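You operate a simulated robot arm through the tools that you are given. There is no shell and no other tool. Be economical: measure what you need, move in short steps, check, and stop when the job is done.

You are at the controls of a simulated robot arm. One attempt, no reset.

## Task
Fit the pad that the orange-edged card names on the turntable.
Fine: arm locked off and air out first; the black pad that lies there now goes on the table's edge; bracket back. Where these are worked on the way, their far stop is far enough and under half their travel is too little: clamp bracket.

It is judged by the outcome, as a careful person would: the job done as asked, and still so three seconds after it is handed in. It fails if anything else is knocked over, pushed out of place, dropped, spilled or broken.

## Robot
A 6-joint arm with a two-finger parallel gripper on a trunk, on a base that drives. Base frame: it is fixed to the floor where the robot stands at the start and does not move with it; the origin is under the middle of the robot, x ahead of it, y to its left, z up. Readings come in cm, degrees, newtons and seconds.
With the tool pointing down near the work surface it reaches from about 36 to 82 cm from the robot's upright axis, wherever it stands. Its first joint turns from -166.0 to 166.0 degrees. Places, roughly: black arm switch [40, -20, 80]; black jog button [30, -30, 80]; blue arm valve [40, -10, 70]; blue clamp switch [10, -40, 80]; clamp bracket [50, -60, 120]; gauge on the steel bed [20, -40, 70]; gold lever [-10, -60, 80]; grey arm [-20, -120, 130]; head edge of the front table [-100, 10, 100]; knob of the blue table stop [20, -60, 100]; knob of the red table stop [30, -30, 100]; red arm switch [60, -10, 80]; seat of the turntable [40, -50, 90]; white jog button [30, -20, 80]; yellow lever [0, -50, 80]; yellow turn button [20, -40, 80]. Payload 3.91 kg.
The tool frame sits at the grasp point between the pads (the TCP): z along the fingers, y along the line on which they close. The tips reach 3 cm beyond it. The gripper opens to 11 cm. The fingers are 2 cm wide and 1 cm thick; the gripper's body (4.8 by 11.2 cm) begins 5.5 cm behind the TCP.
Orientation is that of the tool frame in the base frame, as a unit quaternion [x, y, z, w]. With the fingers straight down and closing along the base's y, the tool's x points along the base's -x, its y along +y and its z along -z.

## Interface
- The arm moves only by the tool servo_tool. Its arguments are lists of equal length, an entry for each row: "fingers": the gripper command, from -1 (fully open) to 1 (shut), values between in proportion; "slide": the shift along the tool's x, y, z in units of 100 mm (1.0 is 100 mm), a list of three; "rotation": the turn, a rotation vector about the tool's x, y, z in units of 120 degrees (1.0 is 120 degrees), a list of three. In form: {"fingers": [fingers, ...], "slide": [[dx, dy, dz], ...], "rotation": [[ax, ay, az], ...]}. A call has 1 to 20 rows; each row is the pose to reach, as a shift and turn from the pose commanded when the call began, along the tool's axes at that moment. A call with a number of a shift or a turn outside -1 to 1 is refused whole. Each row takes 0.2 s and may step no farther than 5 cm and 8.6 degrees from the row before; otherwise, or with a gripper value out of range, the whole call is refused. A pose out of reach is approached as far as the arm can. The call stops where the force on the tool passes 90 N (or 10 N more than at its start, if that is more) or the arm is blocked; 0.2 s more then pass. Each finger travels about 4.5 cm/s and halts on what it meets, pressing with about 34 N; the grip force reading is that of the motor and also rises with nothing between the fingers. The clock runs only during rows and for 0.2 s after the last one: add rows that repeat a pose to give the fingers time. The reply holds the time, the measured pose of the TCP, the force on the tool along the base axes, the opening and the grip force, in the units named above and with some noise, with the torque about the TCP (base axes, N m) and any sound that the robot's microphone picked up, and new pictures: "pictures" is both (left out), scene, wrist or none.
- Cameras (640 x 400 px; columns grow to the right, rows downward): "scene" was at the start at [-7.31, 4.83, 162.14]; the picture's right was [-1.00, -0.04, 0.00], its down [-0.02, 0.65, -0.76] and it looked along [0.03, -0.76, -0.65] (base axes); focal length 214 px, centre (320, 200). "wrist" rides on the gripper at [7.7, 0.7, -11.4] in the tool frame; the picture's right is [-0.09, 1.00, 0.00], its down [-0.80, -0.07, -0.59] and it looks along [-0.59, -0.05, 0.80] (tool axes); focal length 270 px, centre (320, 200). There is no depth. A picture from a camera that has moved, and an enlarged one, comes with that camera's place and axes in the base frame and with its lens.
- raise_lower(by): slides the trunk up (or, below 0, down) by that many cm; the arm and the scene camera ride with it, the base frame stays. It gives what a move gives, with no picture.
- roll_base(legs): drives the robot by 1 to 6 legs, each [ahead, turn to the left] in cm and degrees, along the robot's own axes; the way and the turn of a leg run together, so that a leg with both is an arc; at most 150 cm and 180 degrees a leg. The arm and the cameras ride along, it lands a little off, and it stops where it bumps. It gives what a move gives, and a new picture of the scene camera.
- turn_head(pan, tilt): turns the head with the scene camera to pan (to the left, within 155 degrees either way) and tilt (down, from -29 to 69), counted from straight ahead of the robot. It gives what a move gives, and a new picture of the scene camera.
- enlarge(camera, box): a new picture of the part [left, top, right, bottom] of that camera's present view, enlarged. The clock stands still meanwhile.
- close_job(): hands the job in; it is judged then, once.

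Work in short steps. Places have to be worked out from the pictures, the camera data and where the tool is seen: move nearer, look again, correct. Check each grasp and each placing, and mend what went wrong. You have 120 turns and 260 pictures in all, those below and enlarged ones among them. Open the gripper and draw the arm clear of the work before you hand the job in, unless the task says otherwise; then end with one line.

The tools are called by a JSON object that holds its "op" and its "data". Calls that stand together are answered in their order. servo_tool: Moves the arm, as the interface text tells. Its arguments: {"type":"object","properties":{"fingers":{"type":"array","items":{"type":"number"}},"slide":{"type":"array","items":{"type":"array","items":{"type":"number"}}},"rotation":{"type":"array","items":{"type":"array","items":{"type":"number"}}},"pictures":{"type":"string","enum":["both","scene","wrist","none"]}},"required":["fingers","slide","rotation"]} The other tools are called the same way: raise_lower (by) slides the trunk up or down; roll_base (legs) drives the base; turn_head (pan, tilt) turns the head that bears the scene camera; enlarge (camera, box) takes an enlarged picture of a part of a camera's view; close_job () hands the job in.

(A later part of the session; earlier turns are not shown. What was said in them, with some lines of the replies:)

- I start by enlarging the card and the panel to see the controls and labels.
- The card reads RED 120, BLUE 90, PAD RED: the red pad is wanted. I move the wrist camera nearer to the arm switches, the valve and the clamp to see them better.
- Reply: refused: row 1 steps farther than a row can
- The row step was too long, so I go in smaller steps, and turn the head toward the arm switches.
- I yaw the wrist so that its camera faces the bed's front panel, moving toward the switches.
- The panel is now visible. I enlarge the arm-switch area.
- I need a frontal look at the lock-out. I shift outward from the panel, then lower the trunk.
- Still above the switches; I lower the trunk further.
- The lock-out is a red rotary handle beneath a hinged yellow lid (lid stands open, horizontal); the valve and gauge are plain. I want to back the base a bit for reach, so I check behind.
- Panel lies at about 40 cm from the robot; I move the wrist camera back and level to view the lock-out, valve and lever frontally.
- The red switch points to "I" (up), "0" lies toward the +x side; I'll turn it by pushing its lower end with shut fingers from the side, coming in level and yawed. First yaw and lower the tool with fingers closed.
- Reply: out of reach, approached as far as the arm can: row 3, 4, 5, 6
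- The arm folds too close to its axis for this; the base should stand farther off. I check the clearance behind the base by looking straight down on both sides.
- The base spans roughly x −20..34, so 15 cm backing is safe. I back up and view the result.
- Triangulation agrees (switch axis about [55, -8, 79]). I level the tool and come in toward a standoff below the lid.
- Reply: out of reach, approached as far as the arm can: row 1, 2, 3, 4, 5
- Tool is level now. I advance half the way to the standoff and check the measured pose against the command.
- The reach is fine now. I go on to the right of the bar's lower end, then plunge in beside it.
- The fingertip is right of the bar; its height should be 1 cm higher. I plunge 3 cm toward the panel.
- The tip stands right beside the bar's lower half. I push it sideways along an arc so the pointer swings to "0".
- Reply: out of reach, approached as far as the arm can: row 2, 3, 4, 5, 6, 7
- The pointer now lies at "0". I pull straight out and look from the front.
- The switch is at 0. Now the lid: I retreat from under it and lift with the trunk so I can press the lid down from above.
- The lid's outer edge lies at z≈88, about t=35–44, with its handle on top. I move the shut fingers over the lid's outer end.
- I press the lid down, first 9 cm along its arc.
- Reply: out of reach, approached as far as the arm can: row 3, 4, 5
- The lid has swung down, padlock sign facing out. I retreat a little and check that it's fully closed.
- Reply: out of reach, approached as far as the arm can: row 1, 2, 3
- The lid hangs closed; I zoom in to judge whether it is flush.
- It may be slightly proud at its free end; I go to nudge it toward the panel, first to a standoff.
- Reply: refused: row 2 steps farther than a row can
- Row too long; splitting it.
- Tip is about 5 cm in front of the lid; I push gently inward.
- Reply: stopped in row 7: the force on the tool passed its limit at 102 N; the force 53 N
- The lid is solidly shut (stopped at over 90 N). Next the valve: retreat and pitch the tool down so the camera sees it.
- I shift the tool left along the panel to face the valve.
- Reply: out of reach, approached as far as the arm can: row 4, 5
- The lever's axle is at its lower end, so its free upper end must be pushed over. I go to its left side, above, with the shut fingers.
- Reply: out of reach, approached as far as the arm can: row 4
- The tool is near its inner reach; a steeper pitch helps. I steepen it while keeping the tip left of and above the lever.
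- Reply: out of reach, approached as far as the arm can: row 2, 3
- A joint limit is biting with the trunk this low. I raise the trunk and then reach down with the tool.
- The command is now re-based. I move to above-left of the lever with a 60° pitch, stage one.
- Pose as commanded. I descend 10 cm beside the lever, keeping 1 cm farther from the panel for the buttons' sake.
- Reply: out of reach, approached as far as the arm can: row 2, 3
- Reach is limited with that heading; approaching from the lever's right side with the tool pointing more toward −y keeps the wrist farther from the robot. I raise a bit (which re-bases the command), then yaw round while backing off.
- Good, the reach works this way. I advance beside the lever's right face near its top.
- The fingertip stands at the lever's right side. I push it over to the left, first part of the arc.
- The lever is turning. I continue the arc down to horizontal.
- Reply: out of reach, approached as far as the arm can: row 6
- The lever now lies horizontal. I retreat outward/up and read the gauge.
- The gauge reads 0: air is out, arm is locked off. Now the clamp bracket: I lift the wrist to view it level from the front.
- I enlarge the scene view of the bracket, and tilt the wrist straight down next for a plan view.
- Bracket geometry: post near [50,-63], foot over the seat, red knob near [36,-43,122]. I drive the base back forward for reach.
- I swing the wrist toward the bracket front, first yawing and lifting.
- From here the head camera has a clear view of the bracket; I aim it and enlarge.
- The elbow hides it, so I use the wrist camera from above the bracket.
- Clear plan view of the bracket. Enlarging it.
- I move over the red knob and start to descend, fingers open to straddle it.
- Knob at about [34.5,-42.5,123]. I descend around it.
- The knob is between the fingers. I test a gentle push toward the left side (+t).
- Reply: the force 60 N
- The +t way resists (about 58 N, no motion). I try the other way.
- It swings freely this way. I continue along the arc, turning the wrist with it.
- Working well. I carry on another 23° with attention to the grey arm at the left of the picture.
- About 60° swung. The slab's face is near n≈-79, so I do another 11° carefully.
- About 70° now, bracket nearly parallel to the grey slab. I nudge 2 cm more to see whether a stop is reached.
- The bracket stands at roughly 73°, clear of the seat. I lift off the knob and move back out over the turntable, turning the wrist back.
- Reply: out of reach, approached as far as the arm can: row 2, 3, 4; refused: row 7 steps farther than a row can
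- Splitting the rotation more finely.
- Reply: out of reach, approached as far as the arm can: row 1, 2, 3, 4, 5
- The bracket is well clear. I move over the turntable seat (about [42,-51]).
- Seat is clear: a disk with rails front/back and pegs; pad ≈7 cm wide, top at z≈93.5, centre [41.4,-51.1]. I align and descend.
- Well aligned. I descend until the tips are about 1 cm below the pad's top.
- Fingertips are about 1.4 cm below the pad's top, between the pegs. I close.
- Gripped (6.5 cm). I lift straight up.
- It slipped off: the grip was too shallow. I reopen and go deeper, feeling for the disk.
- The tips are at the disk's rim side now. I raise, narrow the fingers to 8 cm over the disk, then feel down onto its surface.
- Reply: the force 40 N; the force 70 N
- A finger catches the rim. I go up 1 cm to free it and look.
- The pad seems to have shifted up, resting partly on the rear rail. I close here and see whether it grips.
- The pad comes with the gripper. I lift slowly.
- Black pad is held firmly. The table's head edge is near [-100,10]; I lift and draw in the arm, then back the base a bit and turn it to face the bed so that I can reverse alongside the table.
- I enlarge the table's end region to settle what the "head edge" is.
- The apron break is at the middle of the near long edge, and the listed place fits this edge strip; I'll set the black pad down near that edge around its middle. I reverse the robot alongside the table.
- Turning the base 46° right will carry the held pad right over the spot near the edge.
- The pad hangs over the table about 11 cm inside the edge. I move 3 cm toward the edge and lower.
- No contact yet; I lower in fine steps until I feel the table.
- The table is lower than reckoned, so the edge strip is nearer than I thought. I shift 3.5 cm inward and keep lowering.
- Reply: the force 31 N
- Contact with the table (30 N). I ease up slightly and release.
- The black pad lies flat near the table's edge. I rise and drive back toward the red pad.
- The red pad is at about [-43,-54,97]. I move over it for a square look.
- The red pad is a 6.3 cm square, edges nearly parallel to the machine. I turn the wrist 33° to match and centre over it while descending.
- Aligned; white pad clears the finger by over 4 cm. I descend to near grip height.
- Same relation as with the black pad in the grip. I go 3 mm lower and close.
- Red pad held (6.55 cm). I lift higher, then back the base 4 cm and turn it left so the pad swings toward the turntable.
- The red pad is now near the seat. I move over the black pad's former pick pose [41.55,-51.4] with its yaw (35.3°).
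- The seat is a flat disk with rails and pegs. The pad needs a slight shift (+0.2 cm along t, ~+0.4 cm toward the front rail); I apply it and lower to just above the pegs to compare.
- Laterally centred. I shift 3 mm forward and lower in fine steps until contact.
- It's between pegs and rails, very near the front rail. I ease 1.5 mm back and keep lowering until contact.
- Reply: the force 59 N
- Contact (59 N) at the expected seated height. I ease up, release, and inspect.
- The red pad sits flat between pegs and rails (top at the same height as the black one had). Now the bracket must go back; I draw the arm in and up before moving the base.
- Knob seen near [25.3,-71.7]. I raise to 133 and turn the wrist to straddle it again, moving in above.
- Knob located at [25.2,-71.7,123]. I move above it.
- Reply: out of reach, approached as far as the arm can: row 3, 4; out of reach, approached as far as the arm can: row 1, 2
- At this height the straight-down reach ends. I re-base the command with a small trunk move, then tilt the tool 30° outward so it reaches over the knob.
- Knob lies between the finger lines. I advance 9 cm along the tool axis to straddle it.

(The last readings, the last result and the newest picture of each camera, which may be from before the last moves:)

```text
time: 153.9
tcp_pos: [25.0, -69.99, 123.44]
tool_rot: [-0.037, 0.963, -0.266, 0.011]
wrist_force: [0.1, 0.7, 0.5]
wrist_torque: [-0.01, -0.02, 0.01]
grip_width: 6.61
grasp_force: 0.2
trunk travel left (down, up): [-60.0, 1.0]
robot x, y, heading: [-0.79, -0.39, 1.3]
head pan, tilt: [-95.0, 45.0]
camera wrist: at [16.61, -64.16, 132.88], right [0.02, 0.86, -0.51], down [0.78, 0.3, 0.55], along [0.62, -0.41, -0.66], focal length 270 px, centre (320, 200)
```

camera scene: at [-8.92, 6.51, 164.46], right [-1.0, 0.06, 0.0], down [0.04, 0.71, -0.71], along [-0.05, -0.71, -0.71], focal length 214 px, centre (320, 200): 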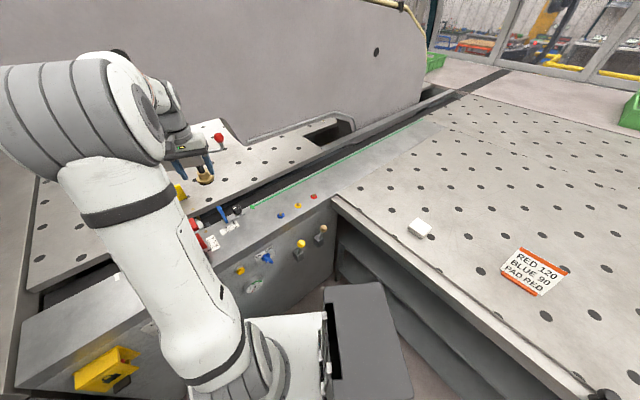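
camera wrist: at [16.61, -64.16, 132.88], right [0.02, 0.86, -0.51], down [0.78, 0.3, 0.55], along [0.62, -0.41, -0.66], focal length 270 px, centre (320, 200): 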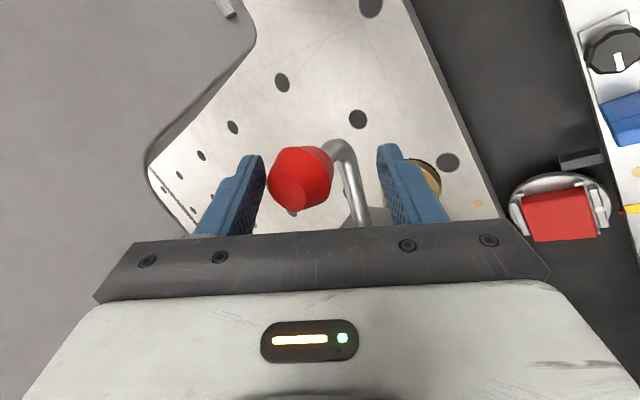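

Straddled. I swing the knob back along its arc, turning the tool about the vertical with it.

{"op": "servo_tool", "data": {"fingers": [0, 0, 0], "slide": [[0.05, 0.264, -0.158], [0.062, 0.532, -0.318], [0.038, 0.799, -0.478]], "rotation": [[0, 0.03, 0.05], [0, 0.06, 0.1], [0, 0.09, 0.15]], "pictures": "wrist"}}

```text
time: 154.7
tcp_pos: [23.87, -60.66, 123.52]
tool_rot: [0.141, 0.954, -0.263, -0.038]
wrist_force: [0.0, -0.3, -0.6]
wrist_torque: [-0.02, 0.02, -0.01]
grip_width: 5.5
grasp_force: 0.1
trunk travel left (down, up): [-60.0, 1.0]
robot x, y, heading: [-0.56, 0.06, 1.1]
head pan, tilt: [-95.0, 45.0]
camera wrist: at [18.2, -52.2, 133.0], right [0.33, 0.79, -0.51], down [0.84, 0.0, 0.55], along [0.43, -0.61, -0.66], focal length 270 px, centre (320, 200)
```

wrist: 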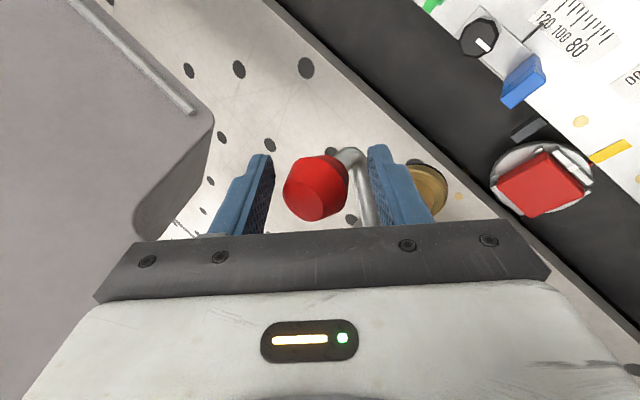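

Following nicely; same command repeated for the next 21°.

{"op": "servo_tool", "data": {"fingers": [0, 0, 0], "slide": [[0.05, 0.264, -0.158], [0.062, 0.532, -0.318], [0.038, 0.799, -0.478]], "rotation": [[0, 0.03, 0.05], [0, 0.06, 0.1], [0, 0.09, 0.15]], "pictures": "wrist"}}

{"op": "servo_tool", "data": {"fingers": [0, 0, 0], "slide": [[0.05, 0.264, -0.158], [0.062, 0.532, -0.318], [0.038, 0.799, -0.478]], "rotation": [[0, 0.03, 0.05], [0, 0.06, 0.1], [0, 0.09, 0.15]], "pictures": "wrist"}}

```text
time: 155.5
tcp_pos: [26.27, -51.39, 123.47]
tool_rot: [0.312, 0.912, -0.251, -0.087]
wrist_force: [0.8, -0.2, -0.1]
wrist_torque: [0.01, -0.01, -0.02]
grip_width: 5.47
grasp_force: 0.0
trunk travel left (down, up): [-60.0, 1.0]
robot x, y, heading: [-0.65, -0.35, 1.4]
head pan, tilt: [-95.0, 45.0]
camera wrist: at [23.99, -41.55, 132.95], right [0.59, 0.62, -0.51], down [0.78, -0.3, 0.55], along [0.19, -0.72, -0.66], focal length 270 px, centre (320, 200)
```

wrist: 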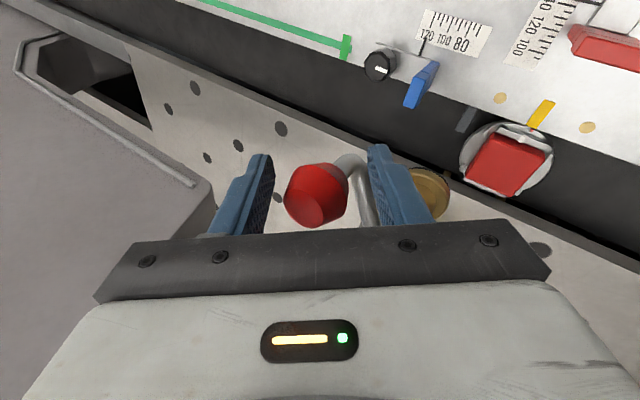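

```text
time: 156.3
tcp_pos: [31.48, -43.92, 123.45]
tool_rot: [0.473, 0.84, -0.232, -0.131]
wrist_force: [2.3, 2.3, -0.6]
wrist_torque: [0.07, -0.03, 0.01]
grip_width: 5.59
grasp_force: 1.1
trunk travel left (down, up): [-60.0, 1.0]
robot x, y, heading: [-0.35, -0.09, 1.2]
head pan, tilt: [-95.0, 45.0]
camera wrist: at [32.82, -34.01, 133.01], right [0.78, 0.37, -0.51], down [0.62, -0.56, 0.55], along [-0.09, -0.74, -0.66], focal length 270 px, centre (320, 200)
```

wrist: 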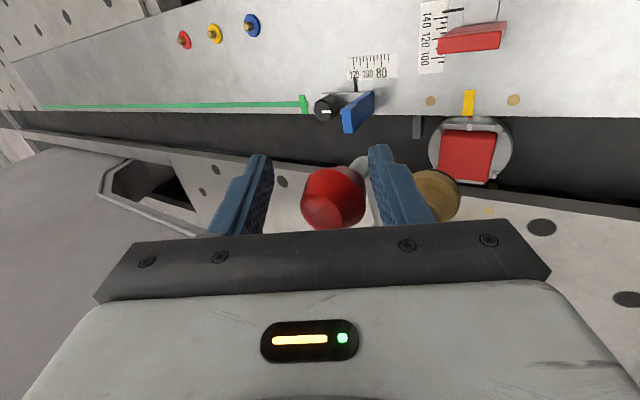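

Almost back. I push the last part gently toward its stop.

{"op": "servo_tool", "data": {"fingers": [0, 0, 0, 0], "slide": [[0.02, 0.114, -0.068], [0.04, 0.228, -0.136], [0.05, 0.34, -0.203], [0.055, 0.4, -0.238]], "rotation": [[0, 0.013, 0.0215], [0, 0.026, 0.043], [0, 0.039, 0.064], [0, 0.045, 0.075]], "pictures": "both"}}

```text
time: 157.3
tcp_pos: [35.34, -41.06, 123.5]
tool_rot: [0.547, 0.793, -0.22, -0.152]
wrist_force: [-0.2, -0.2, -0.2]
wrist_torque: [0.01, 0.01, 0.01]
grip_width: 5.5
grasp_force: 0.2
trunk travel left (down, up): [-60.0, 1.0]
robot x, y, heading: [-0.54, -0.55, 1.4]
head pan, tilt: [-95.0, 45.0]
camera scene: at [-9.1, 6.52, 163.95], right [-1.0, 0.07, 0.0], down [0.05, 0.71, -0.71], along [-0.05, -0.71, -0.71], focal length 214 px, centre (320, 200)
camera wrist: at [38.41, -31.68, 132.92], right [0.83, 0.22, -0.51], down [0.51, -0.66, 0.54], along [-0.22, -0.71, -0.66], focal length 270 px, centre (320, 200)
```

scene: 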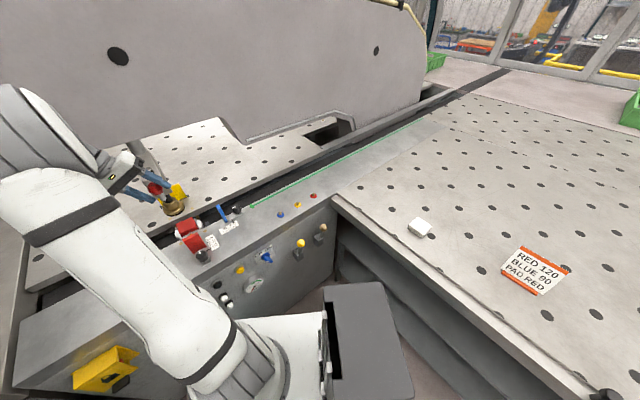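
wrist: 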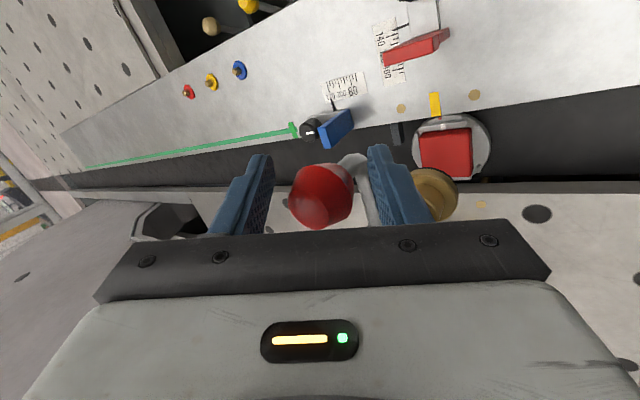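

No stop felt yet; I push a little further to feel it.

{"op": "servo_tool", "data": {"fingers": [0, 0, 0, 0], "slide": [[0.0, 0.09, -0.054], [0.0, 0.17, -0.1], [0, 0.25, -0.15], [0, 0.32, -0.19]], "rotation": [[0, 0, 0], [0, 0, 0], [0, 0, 0], [0, 0, 0]], "pictures": "wrist"}}

```text
time: 158.3
tcp_pos: [37.66, -39.99, 123.76]
tool_rot: [0.548, 0.793, -0.219, -0.152]
wrist_force: [-42.7, -15.6, 14.3]
wrist_torque: [-0.29, 0.63, -0.56]
grip_width: 7.84
grasp_force: 23.1
trunk travel left (down, up): [-60.0, 1.0]
robot x, y, heading: [-0.35, -0.23, 1.3]
head pan, tilt: [-95.0, 45.0]
camera wrist: at [40.79, -30.47, 133.22], right [0.83, 0.22, -0.51], down [0.51, -0.66, 0.55], along [-0.22, -0.72, -0.66], focal length 270 px, centre (320, 200)
```

wrist: 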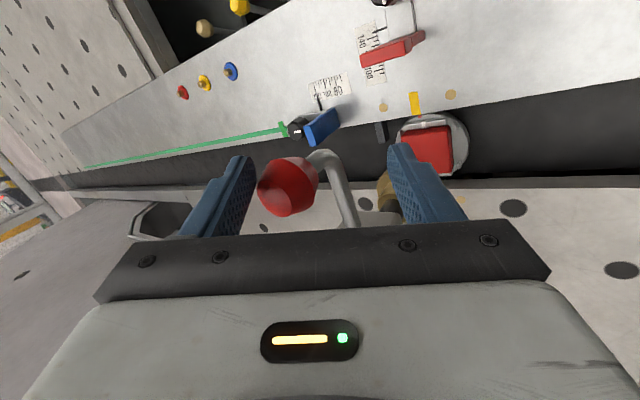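

That's its stop, same place as at first. I open the fingers and withdraw along the tool axis without dragging the knob.

{"op": "servo_tool", "data": {"fingers": [-0.5, -1, -1, -1], "slide": [[0.0, -0.12, 0.07], [0.0, -0.15, 0.09], [0, -0.15, 0.09], [0, -0.15, 0.09]], "rotation": [[0, 0, 0], [0, 0, 0], [0, 0, 0], [0, 0, 0]], "pictures": "none"}}

{"op": "servo_tool", "data": {"fingers": [-1, -1, -1, -1], "slide": [[0.0, 0.0, -0.3], [0.0, 0, -0.6], [0, 0, -0.8], [0, 0, -1.0]], "rotation": [[0, 0, 0], [0, 0, 0], [0, 0, 0], [0, 0, 0]], "pictures": "wrist"}}

```text
time: 159.3
tcp_pos: [36.95, -40.27, 123.36]
tool_rot: [0.547, 0.794, -0.219, -0.151]
wrist_force: [0.3, 0.4, 0.8]
wrist_torque: [-0.01, -0.01, 0.03]
grip_width: 10.99
grasp_force: 0.1
trunk travel left (down, up): [-60.0, 1.0]
robot x, y, heading: [-0.36, 0.33, 1.2]
head pan, tilt: [-95.0, 45.0]
```

```text
time: 160.3
tcp_pos: [41.79, -38.6, 131.94]
tool_rot: [0.547, 0.793, -0.219, -0.152]
wrist_force: [-0.1, -0.2, 0.8]
wrist_torque: [-0.02, -0.01, 0.03]
grip_width: 11.0
grasp_force: 0.1
trunk travel left (down, up): [-60.0, 1.0]
robot x, y, heading: [-0.54, 0.04, 1.3]
head pan, tilt: [-95.0, 45.0]
camera wrist: at [44.91, -29.18, 141.43], right [0.83, 0.22, -0.51], down [0.51, -0.66, 0.54], along [-0.22, -0.72, -0.66], focal length 270 px, centre (320, 200)
```

wrist: 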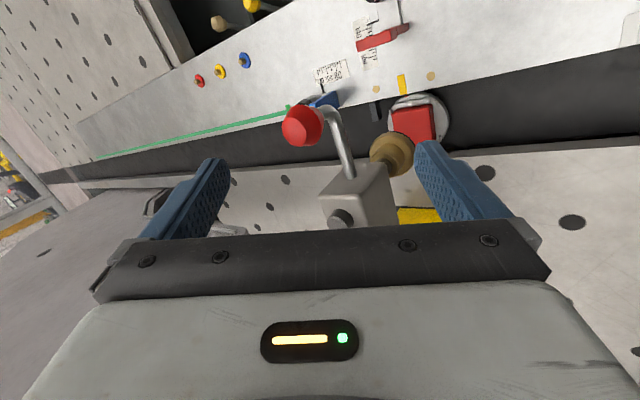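

The bracket's foot is back over the seat with the red pad. I withdraw the arm clear and make a final check with the head camera.

{"op": "servo_tool", "data": {"fingers": [-1, -1, -1], "slide": [[0.3, 0.0, -0.2], [0.65, 0, -0.4], [1.0, 0, -0.5]], "rotation": [[0, 0, 0], [0, 0, 0], [0, 0, 0]], "pictures": "none"}}

{"op": "servo_tool", "data": {"fingers": [-1, -1, -1], "slide": [[0.3, 0.0, 0], [0.65, 0.1, 0], [1.0, 0.2, 0]], "rotation": [[0, 0, 0], [0, 0, 0], [0, 0, 0]], "pictures": "none"}}

{"op": "turn_head", "data": {"pan": -70, "tilt": 35}}

```text
time: 161.1
tcp_pos: [40.42, -28.17, 136.34]
tool_rot: [0.546, 0.794, -0.219, -0.152]
wrist_force: [0.1, 0.3, -0.1]
wrist_torque: [0.01, -0.01, 0.02]
grip_width: 11.01
grasp_force: 0.1
trunk travel left (down, up): [-60.0, 1.0]
robot x, y, heading: [-0.49, -0.2, 1.2]
head pan, tilt: [-95.0, 45.0]
```

```text
time: 161.9
tcp_pos: [38.47, -18.05, 135.37]
tool_rot: [0.547, 0.793, -0.22, -0.152]
wrist_force: [0.2, 0.4, 0.8]
wrist_torque: [0.01, -0.03, 0.03]
grip_width: 10.99
grasp_force: 0.0
trunk travel left (down, up): [-60.0, 1.0]
robot x, y, heading: [-0.51, -0.43, 1.4]
head pan, tilt: [-95.0, 45.0]
```

```text
time: 162.8
tcp_pos: [38.6, -18.3, 135.31]
tool_rot: [0.547, 0.794, -0.219, -0.153]
wrist_force: [-1.0, -0.1, -0.4]
wrist_torque: [0.02, 0.0, -0.03]
grip_width: 11.01
grasp_force: 0.0
trunk travel left (down, up): [-60.0, 1.0]
robot x, y, heading: [-0.73, -0.14, 1.2]
head pan, tilt: [-70.0, 35.0]
camera scene: at [-5.4, 6.39, 165.43], right [-0.93, -0.36, 0.0], down [-0.21, 0.54, -0.82], along [0.3, -0.76, -0.57], focal length 214 px, centre (320, 200)
```

scene: 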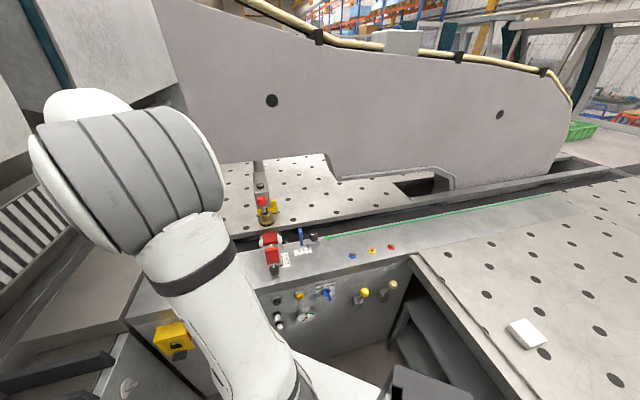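

{"op": "enlarge", "data": {"camera": "scene", "box": [220, 170, 340, 270]}}

{"op": "enlarge", "data": {"camera": "scene", "box": [260, 270, 360, 340]}}

{"op": "enlarge", "data": {"camera": "wrist", "box": [0, 0, 640, 400]}}

```text
4.00 times, centred on (280, 220) of scene
camera zoom: at [-5.4, 6.39, 165.43], right [-0.93, -0.36, 0.0], down [-0.21, 0.54, -0.82], along [0.3, -0.76, -0.57], focal length 858 px, centre (480, 120)
```

zoom: 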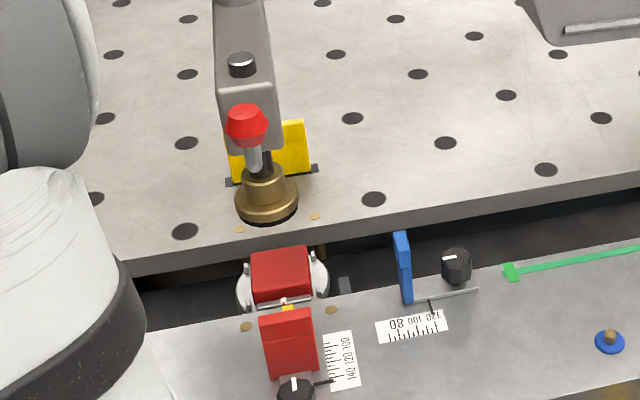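

```text
5.71 times, centred on (310, 305) of scene
camera zoom: at [-5.4, 6.39, 165.43], right [-0.93, -0.36, 0.0], down [-0.21, 0.54, -0.82], along [0.3, -0.76, -0.57], focal length 1226 px, centre (377, -400)
```

zoom: 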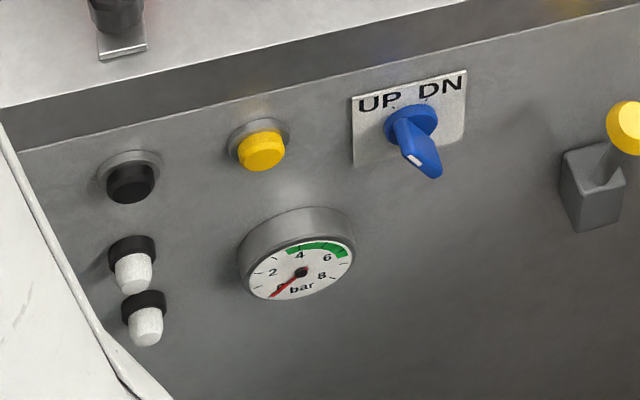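

```text
1.00 times, centred on (320, 200) of wrist (not enlarged: the box is as wide or as high as the picture)
camera zoom: at [41.76, -8.82, 144.86], right [0.83, 0.22, -0.51], down [0.51, -0.66, 0.55], along [-0.22, -0.72, -0.66], focal length 270 px, centre (320, 200)
```

zoom: 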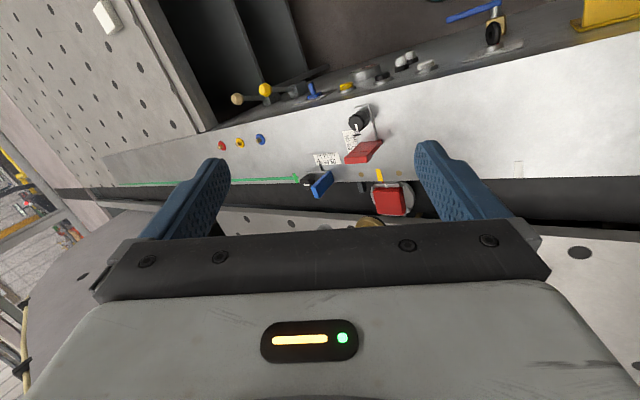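

Everything checks out: the red pad is seated under the bracket foot, the bracket is at its stop, the gauge reads 0, the switch is at 0 with its lid shut, and the black pad is near the table's edge. I hand the job in.

{"op": "close_job", "data": {}}

```text
The job is handed in.
```

The red pad the card names is on the turntable, with the arm locked off and the air out first, the black pad set down near the front table's near edge, and the clamp bracket swung back to its stop.
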